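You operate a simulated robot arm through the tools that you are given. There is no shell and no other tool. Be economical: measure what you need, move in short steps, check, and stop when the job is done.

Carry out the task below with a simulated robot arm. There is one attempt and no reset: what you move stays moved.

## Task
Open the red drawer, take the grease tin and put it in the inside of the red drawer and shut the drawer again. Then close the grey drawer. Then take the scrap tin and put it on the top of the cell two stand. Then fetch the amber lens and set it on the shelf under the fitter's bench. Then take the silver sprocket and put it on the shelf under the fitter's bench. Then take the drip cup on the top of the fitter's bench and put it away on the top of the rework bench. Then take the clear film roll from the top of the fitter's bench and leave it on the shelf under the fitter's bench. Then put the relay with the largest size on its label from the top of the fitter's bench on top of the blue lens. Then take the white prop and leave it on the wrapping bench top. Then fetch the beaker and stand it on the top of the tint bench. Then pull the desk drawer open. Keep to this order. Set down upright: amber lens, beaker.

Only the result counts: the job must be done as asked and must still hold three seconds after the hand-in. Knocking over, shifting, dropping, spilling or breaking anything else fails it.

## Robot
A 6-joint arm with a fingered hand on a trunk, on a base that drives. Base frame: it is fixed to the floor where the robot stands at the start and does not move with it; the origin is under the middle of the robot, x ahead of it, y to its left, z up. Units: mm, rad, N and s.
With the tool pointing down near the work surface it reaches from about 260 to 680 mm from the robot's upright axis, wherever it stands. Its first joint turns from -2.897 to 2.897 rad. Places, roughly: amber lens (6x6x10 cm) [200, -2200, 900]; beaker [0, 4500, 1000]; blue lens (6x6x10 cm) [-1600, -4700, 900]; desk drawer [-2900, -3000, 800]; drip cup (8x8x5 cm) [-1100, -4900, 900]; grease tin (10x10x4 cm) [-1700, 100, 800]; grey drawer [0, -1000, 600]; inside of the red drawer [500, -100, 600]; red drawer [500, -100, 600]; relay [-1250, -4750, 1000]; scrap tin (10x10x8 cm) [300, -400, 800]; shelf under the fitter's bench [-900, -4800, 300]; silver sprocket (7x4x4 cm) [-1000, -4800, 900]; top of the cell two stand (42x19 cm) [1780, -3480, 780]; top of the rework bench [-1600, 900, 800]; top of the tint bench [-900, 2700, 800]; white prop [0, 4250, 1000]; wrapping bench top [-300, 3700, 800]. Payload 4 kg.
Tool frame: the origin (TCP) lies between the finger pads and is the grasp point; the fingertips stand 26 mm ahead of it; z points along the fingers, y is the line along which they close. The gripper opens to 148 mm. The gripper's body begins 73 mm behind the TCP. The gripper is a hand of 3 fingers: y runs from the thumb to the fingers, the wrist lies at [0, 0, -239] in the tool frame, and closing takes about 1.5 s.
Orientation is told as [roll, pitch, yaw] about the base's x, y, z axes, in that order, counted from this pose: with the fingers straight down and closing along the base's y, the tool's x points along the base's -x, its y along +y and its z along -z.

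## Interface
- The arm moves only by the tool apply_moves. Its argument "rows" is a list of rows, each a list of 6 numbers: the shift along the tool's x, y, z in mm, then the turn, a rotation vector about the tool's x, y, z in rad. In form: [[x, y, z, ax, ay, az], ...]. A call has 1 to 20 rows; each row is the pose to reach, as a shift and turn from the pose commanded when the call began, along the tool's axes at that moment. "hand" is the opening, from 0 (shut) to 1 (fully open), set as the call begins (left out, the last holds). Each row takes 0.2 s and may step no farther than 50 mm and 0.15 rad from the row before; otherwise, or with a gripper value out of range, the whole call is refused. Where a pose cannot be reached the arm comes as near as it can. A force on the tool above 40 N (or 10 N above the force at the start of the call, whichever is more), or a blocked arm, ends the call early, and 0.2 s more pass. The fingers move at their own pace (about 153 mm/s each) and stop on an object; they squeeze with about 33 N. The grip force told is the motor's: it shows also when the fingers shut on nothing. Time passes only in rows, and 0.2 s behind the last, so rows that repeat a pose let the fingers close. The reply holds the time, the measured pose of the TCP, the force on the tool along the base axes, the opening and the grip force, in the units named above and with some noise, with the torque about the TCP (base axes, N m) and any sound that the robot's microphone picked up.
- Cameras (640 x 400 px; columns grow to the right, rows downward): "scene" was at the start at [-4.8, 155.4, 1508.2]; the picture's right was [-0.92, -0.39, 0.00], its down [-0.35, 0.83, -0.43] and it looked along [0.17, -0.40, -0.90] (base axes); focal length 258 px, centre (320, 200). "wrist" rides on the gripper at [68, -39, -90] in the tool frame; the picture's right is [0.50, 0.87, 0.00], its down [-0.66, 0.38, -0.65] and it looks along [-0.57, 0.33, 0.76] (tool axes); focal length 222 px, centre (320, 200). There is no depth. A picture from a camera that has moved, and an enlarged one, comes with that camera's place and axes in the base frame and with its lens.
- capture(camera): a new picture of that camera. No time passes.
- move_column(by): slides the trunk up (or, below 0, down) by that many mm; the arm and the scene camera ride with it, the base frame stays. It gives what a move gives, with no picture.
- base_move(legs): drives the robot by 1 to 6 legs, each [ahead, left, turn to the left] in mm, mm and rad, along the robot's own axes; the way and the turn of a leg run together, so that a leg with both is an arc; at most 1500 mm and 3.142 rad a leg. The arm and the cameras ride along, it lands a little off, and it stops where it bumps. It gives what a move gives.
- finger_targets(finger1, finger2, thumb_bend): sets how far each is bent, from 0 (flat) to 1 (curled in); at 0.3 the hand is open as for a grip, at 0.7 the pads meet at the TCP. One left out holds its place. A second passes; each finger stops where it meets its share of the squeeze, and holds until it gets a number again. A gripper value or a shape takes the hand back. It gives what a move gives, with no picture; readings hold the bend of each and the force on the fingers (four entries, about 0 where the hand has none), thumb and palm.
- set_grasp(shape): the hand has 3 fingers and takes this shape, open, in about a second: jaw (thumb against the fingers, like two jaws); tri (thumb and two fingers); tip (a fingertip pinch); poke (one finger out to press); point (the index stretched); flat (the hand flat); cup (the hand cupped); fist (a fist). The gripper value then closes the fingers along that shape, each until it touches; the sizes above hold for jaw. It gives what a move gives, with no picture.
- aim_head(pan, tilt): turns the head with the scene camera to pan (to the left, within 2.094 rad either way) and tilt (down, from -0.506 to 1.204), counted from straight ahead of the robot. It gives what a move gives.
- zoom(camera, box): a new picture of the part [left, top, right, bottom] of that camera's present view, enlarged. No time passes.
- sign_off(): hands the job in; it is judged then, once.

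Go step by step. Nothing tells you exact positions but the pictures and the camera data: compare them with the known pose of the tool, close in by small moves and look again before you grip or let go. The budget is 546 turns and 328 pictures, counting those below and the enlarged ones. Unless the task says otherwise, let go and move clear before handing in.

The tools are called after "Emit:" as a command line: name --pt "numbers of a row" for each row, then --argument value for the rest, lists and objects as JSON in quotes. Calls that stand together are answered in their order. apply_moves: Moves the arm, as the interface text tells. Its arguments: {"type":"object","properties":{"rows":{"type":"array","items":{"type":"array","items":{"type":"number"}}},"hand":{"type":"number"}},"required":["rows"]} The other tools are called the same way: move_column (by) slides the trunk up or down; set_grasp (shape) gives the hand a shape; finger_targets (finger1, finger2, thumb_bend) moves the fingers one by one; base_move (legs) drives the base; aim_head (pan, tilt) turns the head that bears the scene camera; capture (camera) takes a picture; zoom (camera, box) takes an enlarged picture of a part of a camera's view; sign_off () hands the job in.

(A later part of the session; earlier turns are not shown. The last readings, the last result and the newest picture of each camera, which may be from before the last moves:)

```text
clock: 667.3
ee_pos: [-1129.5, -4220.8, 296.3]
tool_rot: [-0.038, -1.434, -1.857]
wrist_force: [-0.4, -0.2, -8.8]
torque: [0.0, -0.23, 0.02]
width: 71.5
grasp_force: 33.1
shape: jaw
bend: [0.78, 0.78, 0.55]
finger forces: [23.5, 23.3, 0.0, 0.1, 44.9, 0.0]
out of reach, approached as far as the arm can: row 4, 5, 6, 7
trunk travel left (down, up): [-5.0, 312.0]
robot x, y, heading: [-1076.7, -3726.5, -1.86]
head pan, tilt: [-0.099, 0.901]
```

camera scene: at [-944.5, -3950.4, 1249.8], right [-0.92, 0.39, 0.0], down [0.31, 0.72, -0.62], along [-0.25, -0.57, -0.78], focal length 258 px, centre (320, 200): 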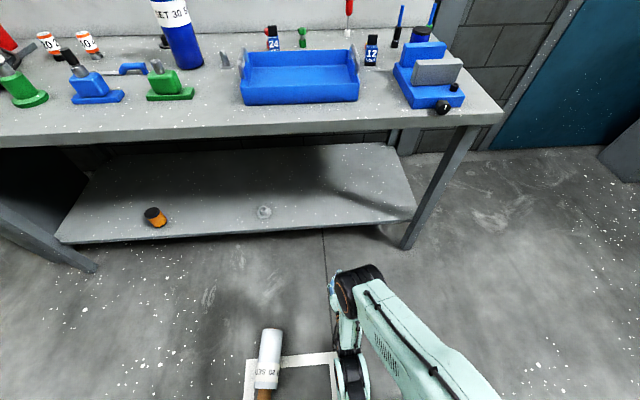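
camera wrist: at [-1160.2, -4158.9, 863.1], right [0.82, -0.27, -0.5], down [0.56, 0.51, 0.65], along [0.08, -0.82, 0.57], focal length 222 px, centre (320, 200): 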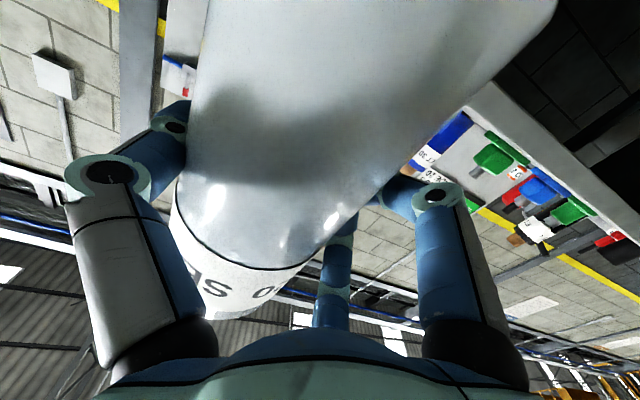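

Emit:
apply_moves --pt "-30 0 5 0 -0.07 0" --pt "-60 0 10 0 -0.137 0" --pt "-88 0 12 0 -0.137 0"

Emit:
capture --camera "scene"

```text
clock: 668.1
ee_pos: [-1135.7, -4243.1, 382.7]
tool_rot: [-1.29, -1.566, -0.603]
wrist_force: [0.6, -0.3, -9.3]
torque: [0.0, -0.26, -0.02]
width: 71.2
grasp_force: 33.1
shape: jaw
bend: [0.78, 0.78, 0.55]
finger forces: [23.6, 23.4, 0.0, 0.1, 45.0, 0.1]
trunk travel left (down, up): [-5.0, 312.0]
robot x, y, heading: [-1071.5, -3728.0, -1.86]
head pan, tilt: [-0.099, 0.901]
```

```text
43 pictures are left
camera scene: at [-911.3, -3877.1, 1249.7], right [-0.92, 0.38, 0.0], down [0.3, 0.72, -0.62], along [-0.24, -0.57, -0.78], focal length 258 px, centre (320, 200)
```

scene: 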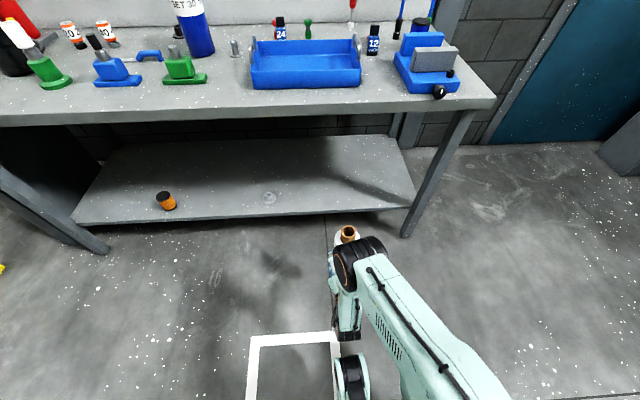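

Roll is upright in the hand. Drive in over the shelf.

Emit:
base_move --legs '[[300, 0, -0.015], [83, 0, 0]]'

Emit:
apply_moves --pt "10 0 0 0 0 0" --pt "16 0 0 0 0 0" --pt "20 0 0 0 0 0" --pt "24 0 0 0 0 0" --pt "28 0 0 0 0 0" --pt "32 0 0 0 0 0" --pt "36 0 0 0 0 0" --pt "40 0 0 0 0 0"

Emit:
capture --camera "wrist"

```text
clock: 670.7
ee_pos: [-1256.6, -4600.1, 381.9]
tool_rot: [-1.197, -1.565, -0.719]
wrist_force: [0.4, 0.3, -8.6]
torque: [-0.02, -0.22, -0.02]
width: 71.3
grasp_force: 33.1
shape: jaw
bend: [0.78, 0.78, 0.55]
finger forces: [23.7, 23.5, 0.0, 0.1, 45.0, 0.0]
trunk travel left (down, up): [-5.0, 312.0]
robot x, y, heading: [-1188.4, -4085.4, -1.882]
head pan, tilt: [-0.099, 0.901]
```

```text
clock: 672.3
ee_pos: [-1254.9, -4601.8, 354.8]
tool_rot: [-2.769, -1.551, 0.854]
wrist_force: [1.9, 7.0, 18.3]
torque: [0.17, 1.08, -0.32]
width: 71.2
grasp_force: 33.0
shape: jaw
bend: [0.78, 0.78, 0.55]
finger forces: [26.2, 25.0, 0.0, 0.0, 46.3, 0.0]
trunk travel left (down, up): [-5.0, 312.0]
robot x, y, heading: [-1183.3, -4079.8, -1.882]
head pan, tilt: [-0.099, 0.901]
stopped in row 7: the force on the tool passed its limit (the readings are from after the stop); the commanded pose is now the measured one
```

```text
42 pictures are left
camera wrist: at [-1262.2, -4504.7, 287.2], right [0.81, -0.3, -0.51], down [0.59, 0.5, 0.64], along [0.06, -0.81, 0.58], focal length 222 px, centre (320, 200)
```

wrist: 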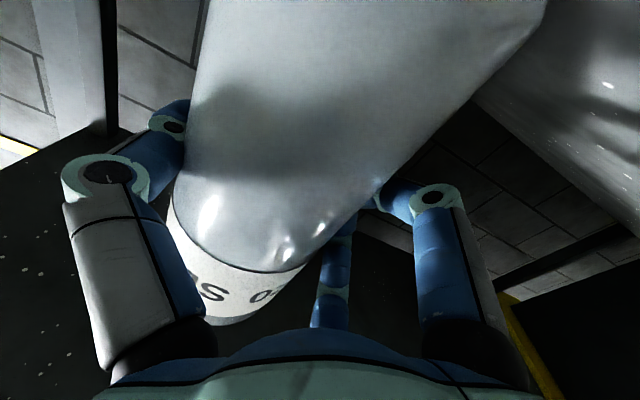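

Base touched the shelf. Ease up a touch and release.

Emit:
apply_moves --pt "-2 0 0 0 0 0" --pt "-3 0 0 0 0 0"

Emit:
finger_targets --finger1 0.3 --finger2 0.3 --thumb_bend 0.3

Emit:
capture --camera "wrist"

```text
clock: 672.9
ee_pos: [-1257.0, -4600.7, 354.2]
tool_rot: [-2.635, -1.56, 0.717]
wrist_force: [0.7, -3.3, 2.3]
torque: [0.03, 0.43, 0.16]
width: 71.2
grasp_force: 32.9
shape: jaw
bend: [0.78, 0.78, 0.55]
finger forces: [26.9, 25.1, 0.1, 0.0, 45.2, 0.0]
trunk travel left (down, up): [-5.0, 312.0]
robot x, y, heading: [-1186.3, -4084.3, -1.88]
head pan, tilt: [-0.099, 0.901]
```

```text
clock: 673.9
ee_pos: [-1255.5, -4602.1, 355.0]
tool_rot: [-2.663, -1.558, 0.743]
wrist_force: [0.9, -0.7, -0.1]
torque: [0.0, -0.01, 0.02]
width: 126.6
grasp_force: 0.0
shape: fingers
bend: [0.3, 0.3, 0.3]
finger forces: [0.1, 0.1, 0.1, 0.0, 0.0, 0.0]
trunk travel left (down, up): [-5.0, 312.0]
robot x, y, heading: [-1191.1, -4081.7, -1.878]
head pan, tilt: [-0.099, 0.901]
```

```text
41 pictures are left
camera wrist: at [-1262.3, -4503.5, 288.9], right [0.81, -0.3, -0.51], down [0.58, 0.49, 0.65], along [0.06, -0.82, 0.57], focal length 222 px, centre (320, 200)
```

wrist: 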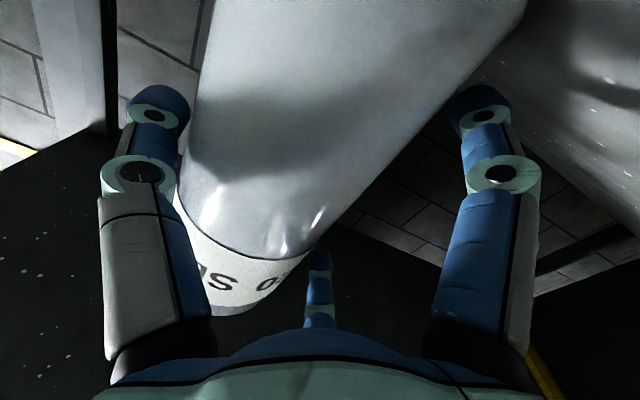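

The roll stands free on the shelf. Withdraw straight back and check.

Emit:
base_move --legs '[[-350, 0, 0]]'

Emit:
capture --camera "scene"

```text
clock: 676.2
ee_pos: [-1151.7, -4267.1, 355.6]
tool_rot: [-2.668, -1.558, 0.739]
wrist_force: [0.0, 0.1, 0.1]
torque: [-0.01, 0.0, -0.01]
width: 126.6
grasp_force: 0.0
shape: fingers
bend: [0.3, 0.3, 0.3]
finger forces: [0.1, 0.0, 0.0, 0.1, 0.0, 0.0]
trunk travel left (down, up): [-5.0, 312.0]
robot x, y, heading: [-1074.2, -3746.1, -1.891]
head pan, tilt: [-0.099, 0.901]
```

```text
40 pictures are left
camera scene: at [-918.1, -3904.1, 1249.8], right [-0.91, 0.41, 0.0], down [0.32, 0.72, -0.62], along [-0.25, -0.57, -0.78], focal length 258 px, centre (320, 200)
```

scene: 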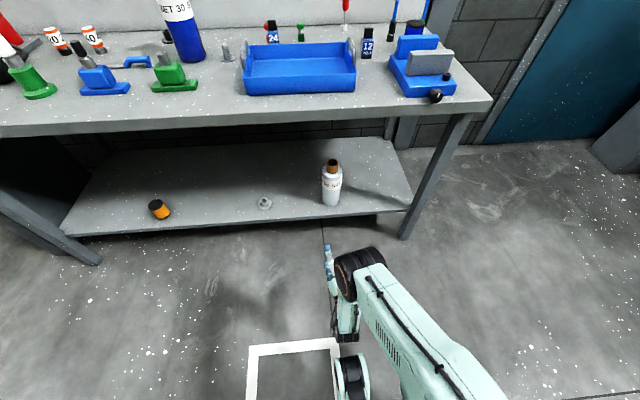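

The film roll stands on the shelf beside the sprocket and lens. Next the 24 V relay. Raise and straighten the hand.

Emit:
move_column --by 290

Emit:
apply_moves --pt "-40 0 0 0 0 0" --pt "-80 0 0 0 0 0" --pt "-120 0 0 0 0 0" --pt "-160 0 0 0 0 0" --pt "-200 0 0 0 0.13 0" --pt "-240 0 0 0 0.26 0" --pt "-280 0 0 0 0.39 0" --pt "-320 0 0 0 0.52 0" --pt "-350 0 0 0 0.65 0" --pt "-350 0 0 0 0.78 0" --pt "-350 0 0 0 0.91 0" --pt "-350 0 0 0 1.04 0" --pt "-350 0 0 0 1.17 0" --pt "-350 0 0 0 1.3 0" --pt "-350 0 0 0 1.43 0" --pt "-350 0 0 0 1.56 0" --hand 0.4

```text
clock: 679.1
ee_pos: [-1152.4, -4265.8, 645.3]
tool_rot: [-2.663, -1.558, 0.737]
wrist_force: [0.0, 0.1, -0.5]
torque: [-0.01, -0.01, 0.0]
width: 126.9
grasp_force: 0.0
shape: fingers
bend: [0.3, 0.3, 0.3]
finger forces: [0.0, 0.0, 0.1, 0.1, 0.0, 0.1]
trunk travel left (down, up): [-295.0, 22.0]
robot x, y, heading: [-1079.3, -3747.1, -1.891]
head pan, tilt: [-0.099, 0.901]
```

```text
clock: 682.5
ee_pos: [-1150.1, -4263.1, 994.7]
tool_rot: [-0.006, -0.021, -1.926]
wrist_force: [-0.4, 0.3, 0.0]
torque: [0.0, 0.0, 0.01]
width: 59.3
grasp_force: 0.1
shape: jaw
bend: [0.77, 0.77, 0.7]
finger forces: [0.0, 0.0, 0.0, 0.1, 0.0, 0.1]
out of reach, approached as far as the arm can: row 13
trunk travel left (down, up): [-295.0, 22.0]
robot x, y, heading: [-1077.2, -3743.5, -1.888]
head pan, tilt: [-0.099, 0.901]
```

Emit:
apply_moves --pt "0 0 -20 -0.006 0.021 0.139" --pt "0 0 -40 -0.006 0.021 0.278" --pt "0 0 -40 -0.006 0.021 0.417" --pt "0 0 -40 -0.006 0.021 0.556" --pt "0 0 -40 -0.006 0.021 0.695" --pt "0 0 -40 -0.006 0.021 0.834" --pt "0 0 -40 -0.006 0.021 0.973" --pt "0 0 -40 -0.006 0.021 1.112" --pt "0 0 -40 -0.006 0.021 1.251" --pt "0 0 -40 -0.006 0.021 1.39" --pt "0 0 -40 -0.006 0.021 1.53"

Emit:
base_move --legs '[[0, 168, 0], [485, 0, 0]]'

Emit:
capture --camera "wrist"

```text
clock: 684.9
ee_pos: [-1147.8, -4262.8, 1034.8]
tool_rot: [0.011, 0.011, 2.824]
wrist_force: [-0.8, -0.1, -0.3]
torque: [-0.03, 0.0, -0.01]
width: 59.4
grasp_force: 0.1
shape: jaw
bend: [0.77, 0.77, 0.7]
finger forces: [0.0, 0.1, 0.1, 0.1, 0.0, 0.1]
trunk travel left (down, up): [-295.0, 22.0]
robot x, y, heading: [-1078.2, -3746.7, -1.89]
head pan, tilt: [-0.099, 0.901]
```

```text
clock: 688.9
ee_pos: [-1142.2, -4775.4, 1035.3]
tool_rot: [0.011, 0.012, 2.825]
wrist_force: [-0.9, -0.5, -0.3]
torque: [-0.03, -0.02, 0.02]
width: 59.5
grasp_force: 0.0
shape: jaw
bend: [0.77, 0.77, 0.7]
finger forces: [0.0, 0.0, 0.0, 0.0, 0.0, 0.0]
trunk travel left (down, up): [-295.0, 22.0]
robot x, y, heading: [-1070.3, -4256.4, -1.892]
head pan, tilt: [-0.099, 0.901]
```

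```text
39 pictures are left
camera wrist: at [-1066.1, -4758.1, 1127.8], right [0.21, -0.98, 0.02], down [-0.74, -0.15, 0.65], along [-0.64, -0.15, -0.76], focal length 222 px, centre (320, 200)
```

wrist: 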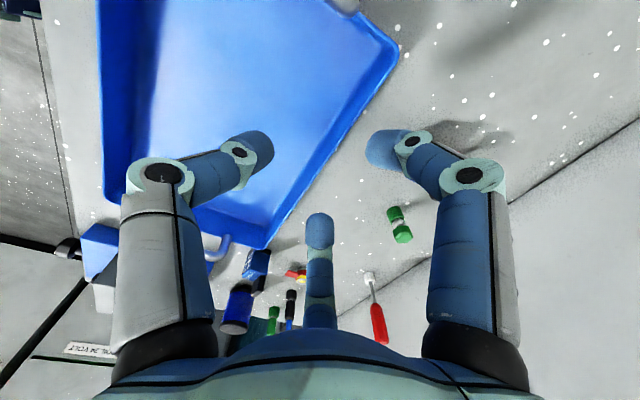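

Emit:
apply_moves --pt "0 48 0 0.011 -0.011 0" --pt "0 96 0 0.011 -0.011 0" --pt "0 140 0 0.011 -0.011 0"

Emit:
capture --camera "wrist"

```text
clock: 689.7
ee_pos: [-1186.2, -4909.5, 1036.8]
tool_rot: [0.0, -0.001, 2.825]
wrist_force: [-0.7, 0.0, 0.2]
torque: [0.03, -0.02, -0.01]
width: 59.4
grasp_force: 0.0
shape: jaw
bend: [0.77, 0.77, 0.7]
finger forces: [0.0, 0.0, 0.0, 0.1, 0.0, 0.1]
trunk travel left (down, up): [-295.0, 22.0]
robot x, y, heading: [-1072.2, -4261.3, -1.893]
head pan, tilt: [-0.099, 0.901]
```

```text
38 pictures are left
camera wrist: at [-1109.6, -4893.4, 1128.5], right [0.21, -0.98, 0.0], down [-0.74, -0.16, 0.65], along [-0.64, -0.13, -0.76], focal length 222 px, centre (320, 200)
```

wrist: 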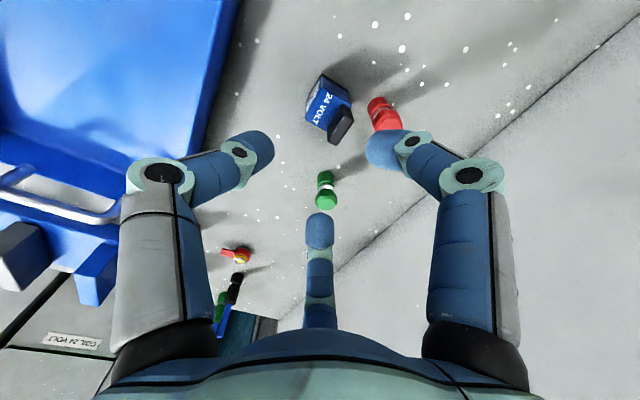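

Relay located at (-1185, -4915). Descend and grip.

Emit:
apply_moves --pt "2 5 40 0 0 0" --pt "2 5 85 0 0 0" --pt "2 5 120 0 0 0"

Emit:
capture --camera "wrist"

```text
clock: 690.5
ee_pos: [-1185.1, -4915.7, 918.4]
tool_rot: [0.001, 0.0, 2.825]
wrist_force: [-0.2, -0.1, 0.5]
torque: [0.04, 0.01, 0.0]
width: 59.3
grasp_force: 0.1
shape: jaw
bend: [0.77, 0.77, 0.7]
finger forces: [0.0, 0.0, 0.0, 0.0, 0.0, 0.0]
trunk travel left (down, up): [-295.0, 22.0]
robot x, y, heading: [-1067.8, -4262.7, -1.886]
head pan, tilt: [-0.099, 0.901]
```

```text
37 pictures are left
camera wrist: at [-1108.4, -4900.6, 1011.4], right [0.21, -0.98, 0.0], down [-0.74, -0.15, 0.65], along [-0.64, -0.14, -0.76], focal length 222 px, centre (320, 200)
```

wrist: 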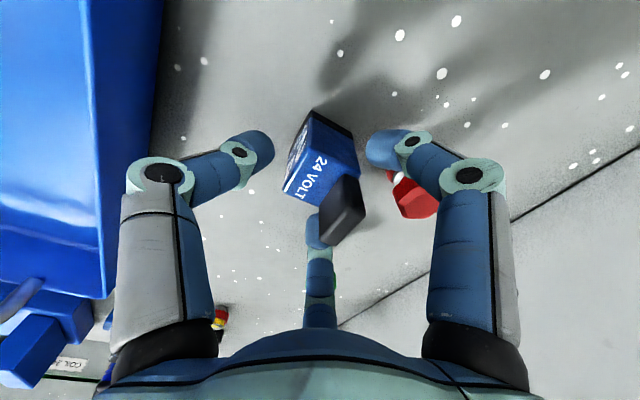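

Emit:
apply_moves --pt "6 -2 12 0 0 0" --pt "6 -2 26 0 0 0"

Emit:
apply_moves --pt "0 0 0 0 0 0" --pt "0 0 0 0 0 0" --pt "0 0 0 0 0 0" --pt "0 0 0 0 0 0" --hand 0

Emit:
apply_moves --pt "0 0 -30 0 0 0" --pt "0 0 -75 0 0 0" --pt "0 0 -120 0 0 0" --pt "0 0 -150 0 0 0"

Emit:
capture --camera "wrist"

```text
clock: 691.1
ee_pos: [-1179.2, -4916.4, 891.8]
tool_rot: [0.003, 0.001, 2.825]
wrist_force: [-0.7, -0.5, -0.2]
torque: [-0.02, -0.01, -0.01]
width: 59.5
grasp_force: 0.1
shape: jaw
bend: [0.77, 0.77, 0.7]
finger forces: [0.0, 0.1, 0.0, 0.0, 0.0, 0.0]
trunk travel left (down, up): [-295.0, 22.0]
robot x, y, heading: [-1068.8, -4263.9, -1.893]
head pan, tilt: [-0.099, 0.901]
```

```text
clock: 692.1
ee_pos: [-1178.7, -4916.5, 892.1]
tool_rot: [0.003, 0.0, 2.825]
wrist_force: [-0.2, 0.2, 0.2]
torque: [0.0, 0.0, -0.01]
width: 32.9
grasp_force: 32.9
shape: jaw
bend: [0.76, 0.76, 0.7]
finger forces: [26.0, 26.3, 0.0, 0.0, 28.9, 0.1]
trunk travel left (down, up): [-295.0, 22.0]
robot x, y, heading: [-1071.2, -4260.2, -1.886]
head pan, tilt: [-0.099, 0.901]
```

```text
clock: 693.1
ee_pos: [-1178.9, -4913.6, 1041.2]
tool_rot: [0.0, 0.0, 2.825]
wrist_force: [0.3, -0.1, -0.4]
torque: [0.0, 0.0, 0.02]
width: 32.8
grasp_force: 33.0
shape: jaw
bend: [0.76, 0.76, 0.7]
finger forces: [26.1, 26.4, 0.0, 0.0, 28.9, 0.0]
trunk travel left (down, up): [-295.0, 22.0]
robot x, y, heading: [-1074.8, -4262.6, -1.894]
head pan, tilt: [-0.099, 0.901]
```

```text
36 pictures are left
camera wrist: at [-1102.8, -4898.5, 1134.0], right [0.21, -0.98, 0.0], down [-0.74, -0.16, 0.65], along [-0.64, -0.14, -0.76], focal length 222 px, centre (320, 200)
```

wrist: 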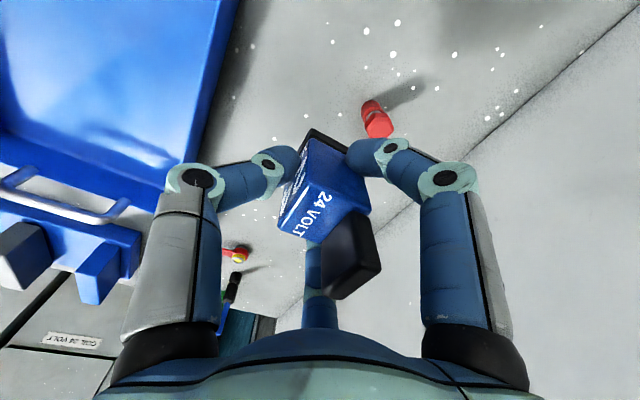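

Relay held. Carry it over to the blue lens.

Emit:
base_move --legs '[[-77, -470, 0]]'

Emit:
capture --camera "wrist"

Emit:
capture --camera "scene"

```text
clock: 695.9
ee_pos: [-1594.7, -4696.4, 1041.5]
tool_rot: [0.002, -0.001, 2.828]
wrist_force: [0.4, -0.3, 0.2]
torque: [0.0, 0.02, -0.01]
width: 32.6
grasp_force: 32.9
shape: jaw
bend: [0.76, 0.76, 0.7]
finger forces: [26.2, 26.2, 0.1, 0.1, 28.8, 0.0]
trunk travel left (down, up): [-295.0, 22.0]
robot x, y, heading: [-1486.7, -4042.5, -1.885]
head pan, tilt: [-0.099, 0.901]
```

```text
35 pictures are left
camera wrist: at [-1518.8, -4680.0, 1133.8], right [0.21, -0.98, 0.0], down [-0.74, -0.16, 0.65], along [-0.64, -0.14, -0.76], focal length 222 px, centre (320, 200)
```

wrist: 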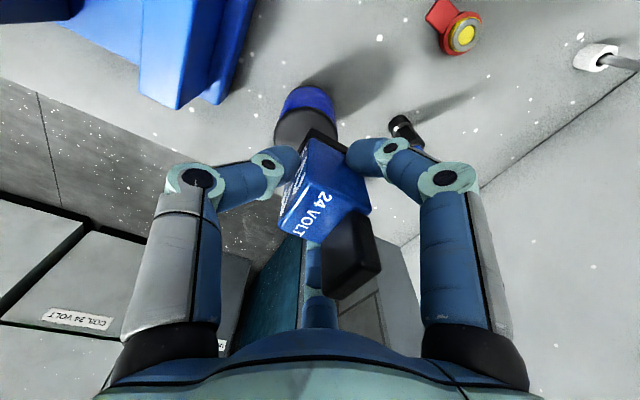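

```text
34 pictures are left
camera scene: at [-1311.8, -4146.2, 1545.4], right [-0.91, 0.41, 0.0], down [0.32, 0.72, -0.62], along [-0.25, -0.57, -0.78], focal length 258 px, centre (320, 200)
```

scene: 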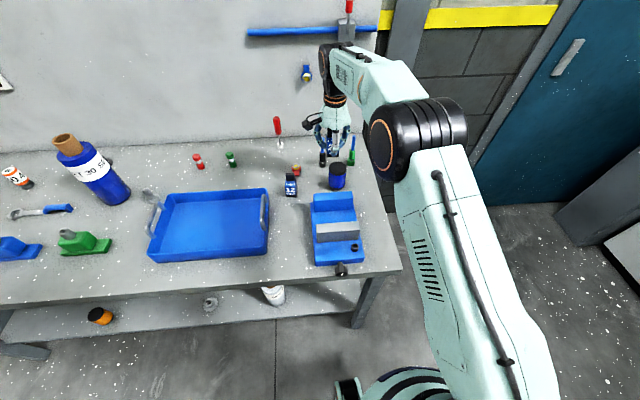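

Lens top at about (-1600, -4684, 947). Align and lower to just above it.

Emit:
apply_moves --pt "-5 -5 0 0 0 0" --pt "-10 -9 0 0 0 0" --pt "-10 -9 20 0 0 0" --pt "-10 -9 36 0 0 0"

Emit:
zoom --camera "scene" --box '[290, 130, 390, 192]'

Emit:
capture --camera "wrist"

```text
clock: 696.9
ee_pos: [-1603.1, -4683.2, 1005.3]
tool_rot: [0.002, -0.001, 2.828]
wrist_force: [0.0, 0.5, 0.2]
torque: [0.0, -0.01, 0.04]
width: 32.7
grasp_force: 33.0
shape: jaw
bend: [0.76, 0.76, 0.7]
finger forces: [26.2, 26.3, 0.1, 0.0, 28.8, 0.1]
trunk travel left (down, up): [-295.0, 22.0]
robot x, y, heading: [-1491.2, -4041.2, -1.886]
head pan, tilt: [-0.099, 0.901]
```

```text
6.40 times, centred on (340, 161) of scene
camera zoom: at [-1311.4, -4146.4, 1545.4], right [-0.91, 0.41, 0.0], down [0.32, 0.72, -0.62], along [-0.25, -0.57, -0.78], focal length 1654 px, centre (192, 450)
```

zoom: 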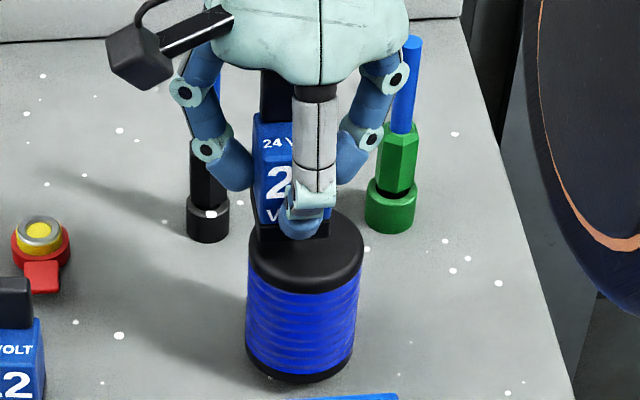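

```text
32 pictures are left
camera wrist: at [-1525.7, -4669.0, 1097.0], right [0.21, -0.98, 0.0], down [-0.74, -0.16, 0.65], along [-0.64, -0.14, -0.76], focal length 222 px, centre (320, 200)
```

wrist: 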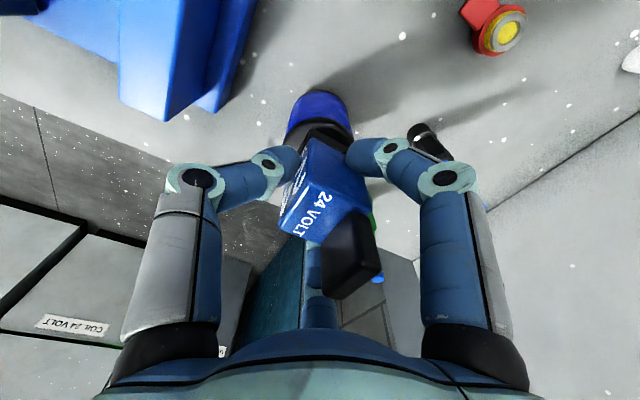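

Relay is slightly too far back relative to the lens; shift 6 mm toward me and lower gently.

Emit:
apply_moves --pt "-2 -6 0 0 0 0" --pt "-2 -6 4 0 0 0" --pt "-2 -6 8 0 0 0"

Emit:
apply_moves --pt "0 0 1.5 0 0 0" --pt "0 0 3 0 0 0"

Emit:
apply_moves --pt "0 0 1 0 0 0" --pt "0 0 2 0 0 0"

```text
clock: 697.7
ee_pos: [-1602.6, -4677.4, 997.9]
tool_rot: [0.001, 0.002, 2.828]
wrist_force: [0.0, 0.5, -0.5]
torque: [0.0, 0.01, 0.01]
width: 32.8
grasp_force: 33.0
shape: jaw
bend: [0.76, 0.76, 0.7]
finger forces: [26.2, 26.3, 0.0, 0.1, 28.8, 0.0]
trunk travel left (down, up): [-295.0, 22.0]
robot x, y, heading: [-1484.7, -4041.9, -1.885]
head pan, tilt: [-0.099, 0.901]
```

```text
clock: 698.3
ee_pos: [-1601.5, -4677.4, 994.1]
tool_rot: [0.001, 0.001, 2.827]
wrist_force: [-0.1, -0.5, -0.7]
torque: [-0.01, 0.01, 0.01]
width: 32.8
grasp_force: 33.2
shape: jaw
bend: [0.76, 0.76, 0.7]
finger forces: [26.3, 26.3, 0.0, 0.0, 28.8, 0.0]
trunk travel left (down, up): [-295.0, 22.0]
robot x, y, heading: [-1485.6, -4042.6, -1.887]
head pan, tilt: [-0.099, 0.901]
```

```text
clock: 698.9
ee_pos: [-1601.9, -4677.8, 993.1]
tool_rot: [0.001, 0.0, 2.827]
wrist_force: [-0.1, 0.5, 0.3]
torque: [0.0, -0.03, -0.02]
width: 33.0
grasp_force: 33.0
shape: jaw
bend: [0.76, 0.76, 0.7]
finger forces: [26.2, 26.3, 0.0, 0.1, 28.7, 0.0]
trunk travel left (down, up): [-295.0, 22.0]
robot x, y, heading: [-1485.3, -4039.3, -1.889]
head pan, tilt: [-0.099, 0.901]
```

Emit:
apply_moves --pt "0 0 1 0 0 0" --pt "0 0 2 0 0 0"

Emit:
apply_moves --pt "0 0 1 0 0 0" --pt "0 0 2 0 0 0"

```text
clock: 699.5
ee_pos: [-1601.6, -4677.8, 990.7]
tool_rot: [0.003, 0.003, 2.828]
wrist_force: [0.2, 0.1, -0.4]
torque: [0.01, -0.01, 0.0]
width: 32.7
grasp_force: 32.7
shape: jaw
bend: [0.76, 0.76, 0.7]
finger forces: [26.2, 26.3, 0.0, 0.0, 28.8, 0.0]
trunk travel left (down, up): [-295.0, 22.0]
robot x, y, heading: [-1492.9, -4040.7, -1.893]
head pan, tilt: [-0.099, 0.901]
```

```text
clock: 700.1
ee_pos: [-1602.3, -4677.4, 988.9]
tool_rot: [0.001, 0.001, 2.828]
wrist_force: [-0.6, -0.4, -0.8]
torque: [0.03, 0.05, 0.02]
width: 32.6
grasp_force: 33.2
shape: jaw
bend: [0.76, 0.76, 0.7]
finger forces: [26.2, 26.2, 0.0, 0.0, 28.8, 0.0]
trunk travel left (down, up): [-295.0, 22.0]
robot x, y, heading: [-1487.8, -4042.6, -1.892]
head pan, tilt: [-0.099, 0.901]
```

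Emit:
apply_moves --pt "0 0 1 0 0 0" --pt "0 0 2 0 0 0" --pt "0 0 3 0 0 0"

Emit:
zoom --camera "scene" --box '[290, 130, 390, 192]'

```text
clock: 700.9
ee_pos: [-1601.1, -4677.6, 986.1]
tool_rot: [0.002, -0.002, 2.828]
wrist_force: [0.1, -0.7, -0.7]
torque: [0.0, 0.0, 0.02]
width: 32.5
grasp_force: 33.3
shape: jaw
bend: [0.76, 0.76, 0.7]
finger forces: [26.3, 26.3, 0.1, 0.1, 28.9, 0.0]
trunk travel left (down, up): [-295.0, 22.0]
robot x, y, heading: [-1489.9, -4041.9, -1.887]
head pan, tilt: [-0.099, 0.901]
```

```text
6.40 times, centred on (340, 161) of scene
camera zoom: at [-1311.3, -4146.4, 1545.4], right [-0.91, 0.41, 0.0], down [0.32, 0.72, -0.62], along [-0.25, -0.57, -0.78], focal length 1654 px, centre (192, 450)
```

zoom: 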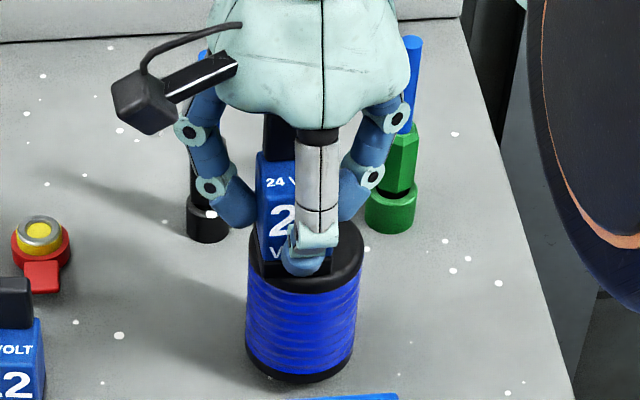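

Emit:
apply_moves --pt "0 0 1 0 0 0" --pt "0 0 2 0 0 0" --pt "0 0 3 0 0 0"

Emit:
apply_moves --pt "0 0 1 0 0 0" --pt "0 0 2 0 0 0" --pt "0 0 3 0 0 0"

```text
clock: 701.7
ee_pos: [-1601.3, -4678.9, 984.3]
tool_rot: [0.004, 0.0, 2.827]
wrist_force: [-0.3, -0.9, 7.3]
torque: [-0.03, 0.01, -0.02]
width: 32.8
grasp_force: 33.0
shape: jaw
bend: [0.76, 0.76, 0.69]
finger forces: [27.2, 26.9, 0.1, 0.0, 29.7, 0.0]
trunk travel left (down, up): [-295.0, 22.0]
robot x, y, heading: [-1491.4, -4046.5, -1.89]
head pan, tilt: [-0.099, 0.901]
```

```text
clock: 702.5
ee_pos: [-1600.1, -4677.3, 982.7]
tool_rot: [0.008, 0.0, 2.827]
wrist_force: [0.7, 0.6, 25.0]
torque: [-0.05, -0.05, -0.01]
width: 33.5
grasp_force: 32.5
shape: jaw
bend: [0.77, 0.77, 0.71]
finger forces: [30.6, 30.1, 0.0, 0.1, 33.0, 0.0]
trunk travel left (down, up): [-295.0, 22.0]
robot x, y, heading: [-1488.9, -4042.6, -1.886]
head pan, tilt: [-0.099, 0.901]
```

Contact. Ease up, then soften the grip in finger mode.

Emit:
apply_moves --pt "0 0 -1.5 0 0 0" --pt "0 0 -3 0 0 0"

Emit:
finger_targets --finger1 0.72 --finger2 0.72 --thumb_bend 0.72

```text
clock: 703.1
ee_pos: [-1600.7, -4676.0, 983.1]
tool_rot: [0.004, -0.001, 2.827]
wrist_force: [1.8, -0.8, 20.6]
torque: [-0.14, -0.04, -0.02]
width: 33.5
grasp_force: 32.9
shape: jaw
bend: [0.77, 0.77, 0.71]
finger forces: [30.7, 29.7, 0.0, 0.0, 32.8, 0.0]
trunk travel left (down, up): [-295.0, 22.0]
robot x, y, heading: [-1488.8, -4045.2, -1.888]
head pan, tilt: [-0.099, 0.901]
```

```text
clock: 704.1
ee_pos: [-1602.4, -4677.0, 982.7]
tool_rot: [0.003, 0.001, 2.827]
wrist_force: [1.5, 2.5, 12.2]
torque: [0.01, 0.0, -0.05]
width: 19.3
grasp_force: 16.2
shape: fingers
bend: [0.58, 0.6, 0.69]
finger forces: [10.7, 10.3, 0.0, 0.0, 10.5, 0.0]
trunk travel left (down, up): [-295.0, 22.0]
robot x, y, heading: [-1486.9, -4041.2, -1.887]
head pan, tilt: [-0.099, 0.901]
```

Emit:
finger_targets --finger1 0.55 --finger2 0.57 --thumb_bend 0.66

Emit:
finger_targets --finger1 0.46 --finger2 0.48 --thumb_bend 0.57

Emit:
zoom --camera "scene" --box '[290, 130, 390, 192]'

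```text
clock: 705.1
ee_pos: [-1601.8, -4677.4, 982.3]
tool_rot: [0.004, 0.0, 2.827]
wrist_force: [-0.8, 1.0, -0.3]
torque: [-0.03, -0.01, 0.0]
width: 29.5
grasp_force: 0.1
shape: fingers
bend: [0.55, 0.56, 0.66]
finger forces: [0.0, 0.1, 0.0, 0.0, 0.1, 0.0]
trunk travel left (down, up): [-295.0, 22.0]
robot x, y, heading: [-1487.5, -4042.8, -1.89]
head pan, tilt: [-0.099, 0.901]
```

```text
clock: 706.1
ee_pos: [-1601.8, -4676.8, 981.9]
tool_rot: [0.003, 0.001, 2.829]
wrist_force: [0.4, -0.2, 0.0]
torque: [0.01, 0.0, -0.02]
width: 59.2
grasp_force: 0.1
shape: fingers
bend: [0.46, 0.48, 0.56]
finger forces: [0.0, 0.0, 0.0, 0.0, 0.1, 0.0]
trunk travel left (down, up): [-295.0, 22.0]
robot x, y, heading: [-1487.8, -4042.7, -1.887]
head pan, tilt: [-0.099, 0.901]
```

```text
6.40 times, centred on (340, 161) of scene
camera zoom: at [-1311.3, -4146.3, 1545.4], right [-0.91, 0.41, 0.0], down [0.32, 0.72, -0.62], along [-0.25, -0.57, -0.78], focal length 1654 px, centre (192, 450)
```

zoom: 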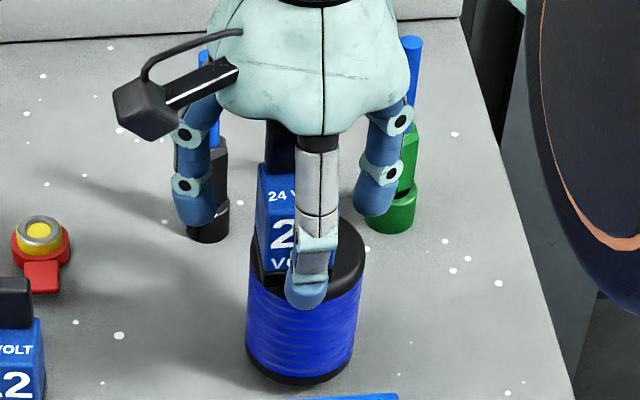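

Relay stands on the blue lens. Rise straight up and clear.

Emit:
apply_moves --pt "0 0 -20 0 0 0" --pt "0 0 -50 0 0 0" --pt "0 0 -90 0 0 0" --pt "0 0 -130 0 0 0" --pt "0 0 -160 0 0 0"

Emit:
base_move --legs '[[-400, 0, 0]]'

Emit:
capture --camera "scene"

```text
clock: 707.3
ee_pos: [-1600.9, -4675.9, 1142.3]
tool_rot: [0.001, 0.001, 2.827]
wrist_force: [-1.1, 0.7, 0.1]
torque: [0.02, -0.04, 0.01]
width: 59.1
grasp_force: 0.1
shape: fingers
bend: [0.46, 0.48, 0.56]
finger forces: [0.0, 0.0, 0.0, 0.0, 0.1, 0.1]
trunk travel left (down, up): [-295.0, 22.0]
robot x, y, heading: [-1491.1, -4043.7, -1.885]
head pan, tilt: [-0.099, 0.901]
```

```text
clock: 709.8
ee_pos: [-1471.3, -4295.8, 1142.6]
tool_rot: [0.001, 0.0, 2.838]
wrist_force: [0.1, -0.1, -0.2]
torque: [0.0, -0.03, 0.02]
width: 59.4
grasp_force: 0.1
shape: fingers
bend: [0.46, 0.48, 0.56]
finger forces: [0.0, 0.1, 0.0, 0.0, 0.0, 0.0]
trunk travel left (down, up): [-295.0, 22.0]
robot x, y, heading: [-1361.5, -3659.6, -1.88]
head pan, tilt: [-0.099, 0.901]
```

```text
29 pictures are left
camera scene: at [-1186.7, -3763.2, 1545.4], right [-0.92, 0.4, 0.0], down [0.31, 0.72, -0.62], along [-0.25, -0.57, -0.78], focal length 258 px, centre (320, 200)
```

scene: 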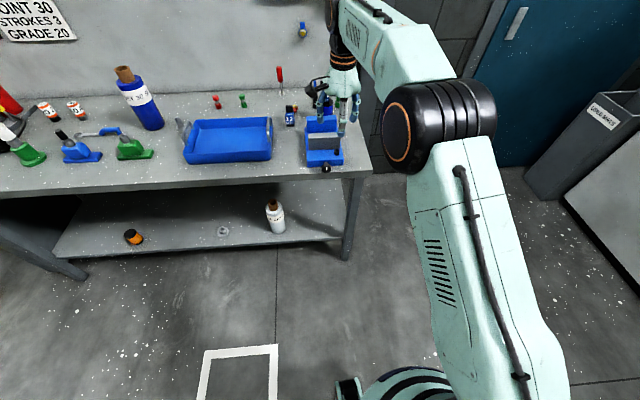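

All good at the fitter's bench. Retract the arm and drive north to the prop and beaker area.

Emit:
apply_moves --pt "0 -48 0 0 0 0" --pt "0 -96 0 0 0 0" --pt "0 -144 0 0 0 0" --pt "0 -180 0 0 0 0" --hand 0.6

Emit:
base_move --legs '[[0, 0, 1.6], [0, 0, 1.6], [1450, 0, 0], [1450, 0, 0], [1300, 330, 0]]'

Emit:
aim_head --pan 0.1 --tilt 0.3

Emit:
capture --camera "scene"

```text
clock: 710.8
ee_pos: [-1416.9, -4124.7, 1141.0]
tool_rot: [0.003, -0.001, 2.836]
wrist_force: [-0.1, 1.4, 0.6]
torque: [0.01, 0.04, 0.01]
width: 88.7
grasp_force: 0.1
shape: jaw
bend: [0.32, 0.32, 0.7]
finger forces: [0.0, 0.1, 0.0, 0.1, 0.0, 0.1]
trunk travel left (down, up): [-295.0, 22.0]
robot x, y, heading: [-1365.7, -3660.2, -1.879]
head pan, tilt: [-0.099, 0.901]
```

```text
clock: 738.8
ee_pos: [-519.5, 927.3, 1140.9]
tool_rot: [0.003, 0.001, -0.265]
wrist_force: [-0.2, -0.4, -0.4]
torque: [0.0, 0.0, -0.03]
width: 88.7
grasp_force: 0.0
shape: jaw
bend: [0.32, 0.32, 0.7]
finger forces: [0.0, 0.0, 0.0, 0.1, 0.0, 0.0]
trunk travel left (down, up): [-295.0, 22.0]
robot x, y, heading: [-551.8, 460.0, 1.302]
head pan, tilt: [-0.099, 0.901]
```

```text
clock: 739.8
ee_pos: [-520.6, 926.5, 1141.9]
tool_rot: [0.002, 0.0, -0.265]
wrist_force: [1.0, 0.1, 0.7]
torque: [0.0, -0.01, 0.02]
width: 88.6
grasp_force: 0.0
shape: jaw
bend: [0.32, 0.32, 0.7]
finger forces: [0.0, 0.0, 0.0, 0.1, 0.1, 0.0]
trunk travel left (down, up): [-295.0, 22.0]
robot x, y, heading: [-554.4, 461.4, 1.301]
head pan, tilt: [0.099, 0.3]
```

```text
28 pictures are left
camera scene: at [-749.3, 582.9, 1597.6], right [0.99, -0.17, 0.0], down [-0.05, -0.29, -0.95], along [0.16, 0.94, -0.3], focal length 258 px, centre (320, 200)
```

scene: 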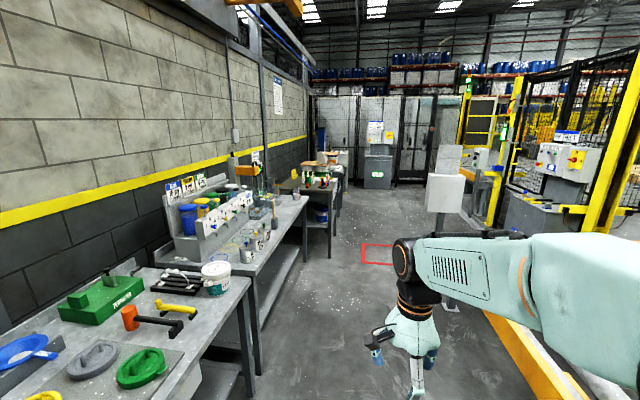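

Benches continue along the left wall. Drive further up the corridor.

Emit:
base_move --legs '[[1400, -90, 0], [1400, 0, 0]]'

Emit:
aim_head --pan 0.35 --tilt 0.45

Emit:
capture --camera "scene"

```text
clock: 753.4
ee_pos: [331.0, 3607.3, 1141.5]
tool_rot: [0.002, 0.001, -0.287]
wrist_force: [-0.4, 0.8, 0.8]
torque: [0.0, -0.03, 0.0]
width: 88.6
grasp_force: 0.0
shape: jaw
bend: [0.32, 0.32, 0.7]
finger forces: [0.0, 0.0, 0.0, 0.1, 0.0, 0.1]
trunk travel left (down, up): [-295.0, 22.0]
robot x, y, heading: [291.3, 3138.6, 1.282]
head pan, tilt: [0.099, 0.3]
```

```text
clock: 754.2
ee_pos: [331.1, 3606.4, 1140.5]
tool_rot: [0.001, 0.001, -0.288]
wrist_force: [-0.3, -0.8, 0.0]
torque: [-0.01, 0.04, -0.03]
width: 88.9
grasp_force: 0.1
shape: jaw
bend: [0.32, 0.32, 0.7]
finger forces: [0.0, 0.1, 0.1, 0.0, 0.0, 0.0]
trunk travel left (down, up): [-295.0, 22.0]
robot x, y, heading: [289.2, 3139.6, 1.277]
head pan, tilt: [0.351, 0.45]
```

```text
27 pictures are left
camera scene: at [71.5, 3267.8, 1583.8], right [1.0, 0.06, 0.0], down [0.03, -0.43, -0.9], along [-0.05, 0.9, -0.43], focal length 258 px, centre (320, 200)
```

scene: 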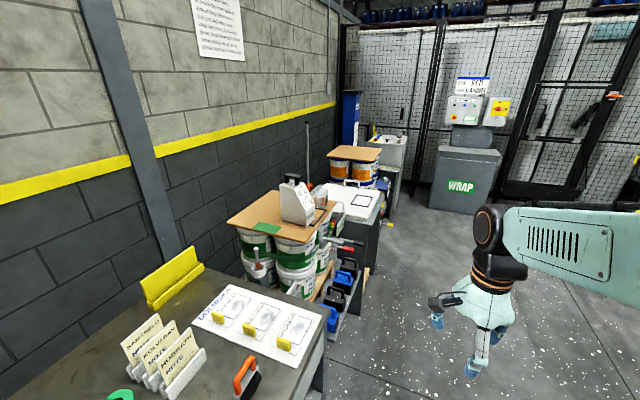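

The white prop and beaker should be near pixel (300-325, 200). Zoom.

Emit:
zoom --camera "scene" --box '[220, 130, 400, 242]'

```text
3.56 times, centred on (310, 186) of scene
camera zoom: at [71.5, 3267.8, 1583.8], right [1.0, 0.06, 0.0], down [0.03, -0.43, -0.9], along [-0.05, 0.9, -0.43], focal length 919 px, centre (356, 250)
```

zoom: 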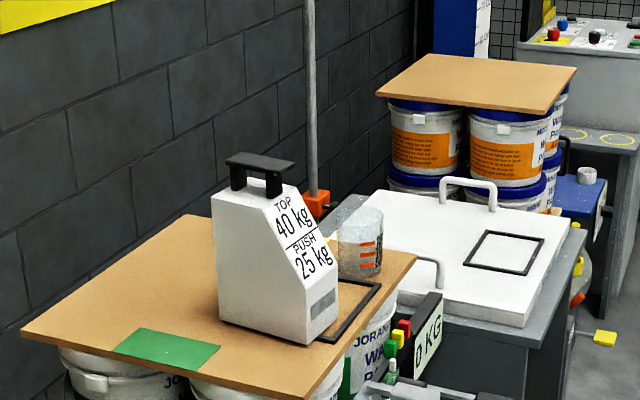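

The white prop is the "40 kg" weight with a black handle, the beaker stands right behind it on the plank. Raise the hand and drive round to face them from the south-east.

Emit:
apply_moves --pt "0 0 -45 0 0 0" --pt "0 0 -90 0 0 0" --pt "0 0 -130 0 0 0"

Emit:
base_move --legs '[[760, 20, 0], [0, 0, 1.15]]'

Emit:
aim_head --pan 0.0 --tilt 0.75

Emit:
capture --camera "scene"

```text
clock: 755.0
ee_pos: [333.2, 3603.8, 1271.8]
tool_rot: [0.002, 0.0, -0.289]
wrist_force: [0.2, -0.9, 0.4]
torque: [0.0, 0.01, -0.01]
width: 89.1
grasp_force: 0.2
shape: jaw
bend: [0.32, 0.32, 0.7]
finger forces: [0.1, 0.0, 0.1, 0.0, 0.1, 0.1]
trunk travel left (down, up): [-295.0, 22.0]
robot x, y, heading: [286.5, 3142.8, 1.282]
head pan, tilt: [0.351, 0.45]
```

```text
clock: 762.1
ee_pos: [74.3, 4103.8, 1270.0]
tool_rot: [0.001, 0.002, 0.892]
wrist_force: [0.9, 1.0, -0.7]
torque: [0.02, 0.01, 0.0]
width: 89.0
grasp_force: 0.0
shape: jaw
bend: [0.32, 0.32, 0.7]
finger forces: [0.0, 0.0, 0.0, 0.0, 0.0, 0.1]
trunk travel left (down, up): [-295.0, 22.0]
robot x, y, heading: [481.9, 3882.5, 2.46]
head pan, tilt: [0.351, 0.45]
```

```text
clock: 762.9
ee_pos: [72.8, 4104.0, 1270.2]
tool_rot: [0.002, 0.0, 0.892]
wrist_force: [0.6, 0.3, -0.1]
torque: [0.0, -0.02, -0.03]
width: 88.8
grasp_force: 0.1
shape: jaw
bend: [0.32, 0.32, 0.7]
finger forces: [0.0, 0.0, 0.0, 0.1, 0.0, 0.1]
trunk travel left (down, up): [-295.0, 22.0]
robot x, y, heading: [483.0, 3885.1, 2.463]
head pan, tilt: [0.0, 0.75]
```

```text
25 pictures are left
camera scene: at [308.9, 3757.8, 1557.3], right [0.63, 0.78, 0.0], down [0.53, -0.43, -0.73], along [-0.57, 0.46, -0.68], focal length 258 px, centre (320, 200)
```

scene: 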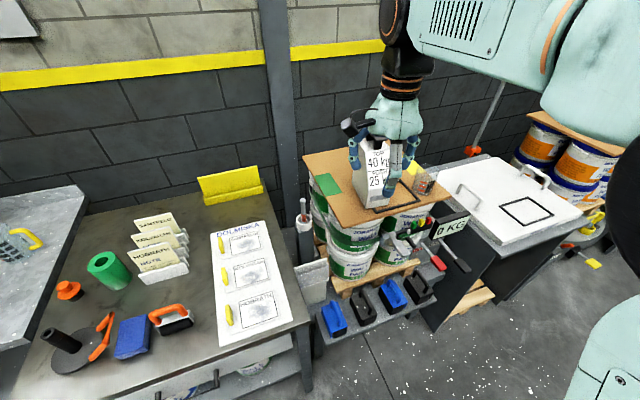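

Beaker base at (14, 4449, 986); the prop's handle bar is near (-107, 4310, 1200). Rotate the hand to straddle the bar, nudge the base closer and move above it.

Emit:
base_move --legs '[[75, 0, 0]]'

Emit:
apply_moves --pt "0 0 0 0 0 -0.138" --pt "0 0 0 0 0 -0.276" --pt "0 0 0 0 0 -0.414" --pt "0 0 0 0 0 -0.552" --pt "0 0 0 0 0 -0.69" --pt "0 0 0 0 0 -0.828" --pt "0 0 0 0 0 -0.966" --pt "0 0 0 0 0 -1.104" --pt "0 0 0 0 0 -1.242" --pt "0 0 0 0 0 -1.38" --pt "0 0 0 0 0 -1.518" --pt "0 0 0 0 0 -1.656" --pt "0 0 0 0 0 -1.793" --hand 0.55

Emit:
capture --camera "wrist"

```text
clock: 763.9
ee_pos: [15.9, 4151.4, 1269.9]
tool_rot: [0.003, 0.001, 0.892]
wrist_force: [0.4, -0.2, 0.4]
torque: [0.0, -0.01, -0.01]
width: 89.0
grasp_force: 0.0
shape: jaw
bend: [0.32, 0.32, 0.7]
finger forces: [0.0, 0.0, 0.1, 0.0, 0.1, 0.0]
trunk travel left (down, up): [-295.0, 22.0]
robot x, y, heading: [423.8, 3932.4, 2.462]
head pan, tilt: [0.0, 0.75]
```

```text
clock: 766.7
ee_pos: [14.3, 4150.6, 1269.9]
tool_rot: [0.0, -0.001, 2.686]
wrist_force: [-0.4, 0.0, 0.4]
torque: [0.0, 0.0, -0.01]
width: 81.8
grasp_force: 0.1
shape: jaw
bend: [0.34, 0.34, 0.7]
finger forces: [0.1, 0.1, 0.0, 0.0, 0.0, 0.0]
trunk travel left (down, up): [-295.0, 22.0]
robot x, y, heading: [426.9, 3934.7, 2.462]
head pan, tilt: [0.0, 0.75]
```

```text
24 pictures are left
camera wrist: at [92.9, 4155.8, 1361.7], right [0.07, -1.0, 0.0], down [-0.75, -0.05, 0.65], along [-0.65, -0.04, -0.76], focal length 222 px, centre (320, 200)
```

wrist: 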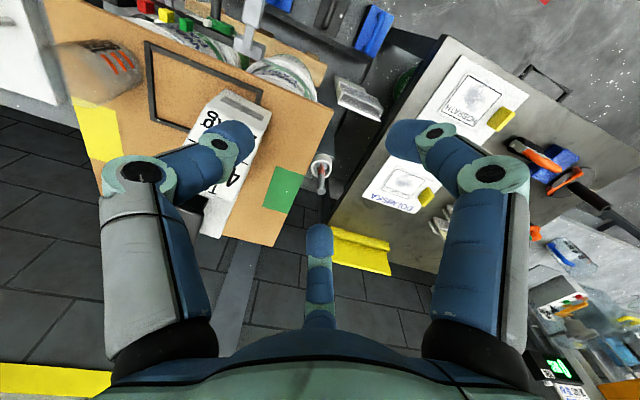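

Emit:
apply_moves --pt "-45 -18 0 0 0 0" --pt "-90 -36 0 0 0 0" --pt "-135 -54 0 0 0 0"

Emit:
capture --camera "wrist"

```text
clock: 767.5
ee_pos: [-85.4, 4262.2, 1268.4]
tool_rot: [0.0, 0.004, 2.684]
wrist_force: [0.1, 0.4, 0.9]
torque: [-0.02, -0.03, 0.01]
width: 82.0
grasp_force: 0.1
shape: jaw
bend: [0.34, 0.34, 0.7]
finger forces: [0.0, 0.0, 0.0, 0.1, 0.1, 0.0]
trunk travel left (down, up): [-295.0, 22.0]
robot x, y, heading: [425.2, 3932.8, 2.46]
head pan, tilt: [0.0, 0.75]
```

```text
23 pictures are left
camera wrist: at [-7.7, 4267.1, 1361.4], right [0.07, -1.0, 0.0], down [-0.76, -0.05, 0.65], along [-0.65, -0.04, -0.76], focal length 222 px, centre (320, 200)
```

wrist: 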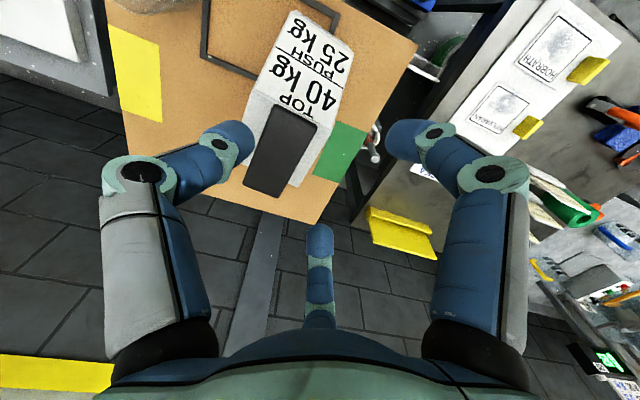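

Handle bar centre (-101, 4296), direction -0.35 rad. Align, descend and grip.

Emit:
apply_moves --pt "-15 -12 0 0 0 -0.055" --pt "-29 -23 0 0 0 -0.11" --pt "-29 -23 40 0 0 -0.11" --pt "-29 -23 65 0 0 -0.11" --pt "-29 -23 76 0 0 -0.11"

Emit:
apply_moves --pt "0 0 0 0 0 0" --pt "0 0 0 0 0 0" --pt "0 0 0 0 0 0" --pt "0 0 0 0 0 0" --pt "0 0 0 0 0 0" --hand 0

Emit:
capture --camera "wrist"

```text
clock: 768.7
ee_pos: [-97.5, 4292.1, 1193.7]
tool_rot: [-0.003, -0.004, 2.794]
wrist_force: [-0.2, 0.5, -0.6]
torque: [0.03, 0.02, 0.0]
width: 82.1
grasp_force: 0.1
shape: jaw
bend: [0.34, 0.34, 0.7]
finger forces: [0.0, 0.1, 0.0, 0.1, 0.0, 0.1]
out of reach, approached as far as the arm can: row 1, 2, 3
trunk travel left (down, up): [-295.0, 22.0]
robot x, y, heading: [423.0, 3929.5, 2.46]
head pan, tilt: [0.0, 0.75]
```

```text
clock: 769.9
ee_pos: [-99.0, 4292.7, 1192.3]
tool_rot: [0.0, -0.001, 2.795]
wrist_force: [0.0, 0.1, -0.7]
torque: [-0.08, -0.13, -0.06]
width: 19.3
grasp_force: 33.4
shape: jaw
bend: [0.77, 0.79, 0.77]
finger forces: [25.5, 23.6, 0.0, 0.1, 40.5, 0.1]
trunk travel left (down, up): [-295.0, 22.0]
robot x, y, heading: [422.8, 3932.1, 2.459]
head pan, tilt: [0.0, 0.75]
```

```text
22 pictures are left
camera wrist: at [-21.6, 4306.0, 1284.6], right [0.18, -0.98, 0.0], down [-0.74, -0.13, 0.65], along [-0.64, -0.11, -0.76], focal length 222 px, centre (320, 200)
```

wrist: 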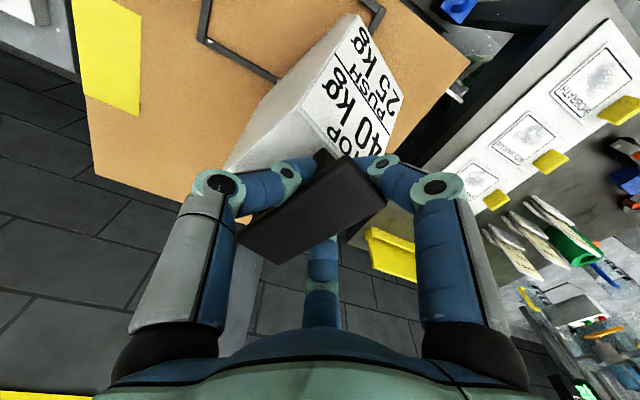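

Gripped under the handle. Lift a little and check the load.

Emit:
apply_moves --pt "0 0 -10 0 0 0" --pt "0 0 -25 0 0 0" --pt "0 0 -50 0 0 0" --pt "0 0 -80 0 0 0"

Emit:
capture --camera "scene"

```text
clock: 770.9
ee_pos: [-87.4, 4284.3, 1250.8]
tool_rot: [0.001, 0.002, 2.796]
wrist_force: [-0.6, 0.0, -12.1]
torque: [-0.03, -0.06, 0.01]
width: 18.7
grasp_force: 33.2
shape: jaw
bend: [0.77, 0.79, 0.77]
finger forces: [25.6, 24.6, 0.0, 0.1, 41.8, 0.1]
out of reach, approached as far as the arm can: row 3, 4
trunk travel left (down, up): [-295.0, 22.0]
robot x, y, heading: [424.7, 3930.6, 2.459]
head pan, tilt: [0.0, 0.75]
```

```text
21 pictures are left
camera scene: at [249.9, 3805.9, 1557.2], right [0.63, 0.78, 0.0], down [0.53, -0.43, -0.73], along [-0.57, 0.46, -0.68], focal length 258 px, centre (320, 200)
```

scene: 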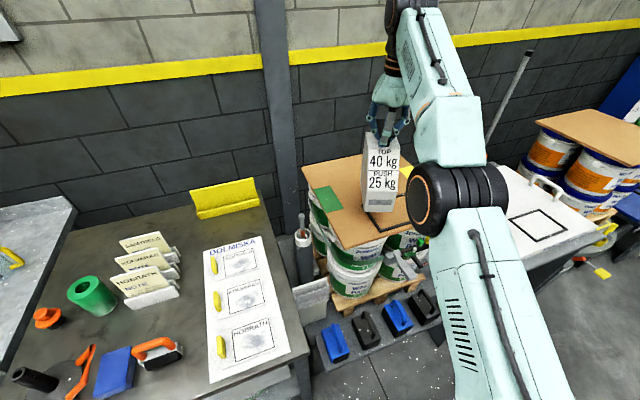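

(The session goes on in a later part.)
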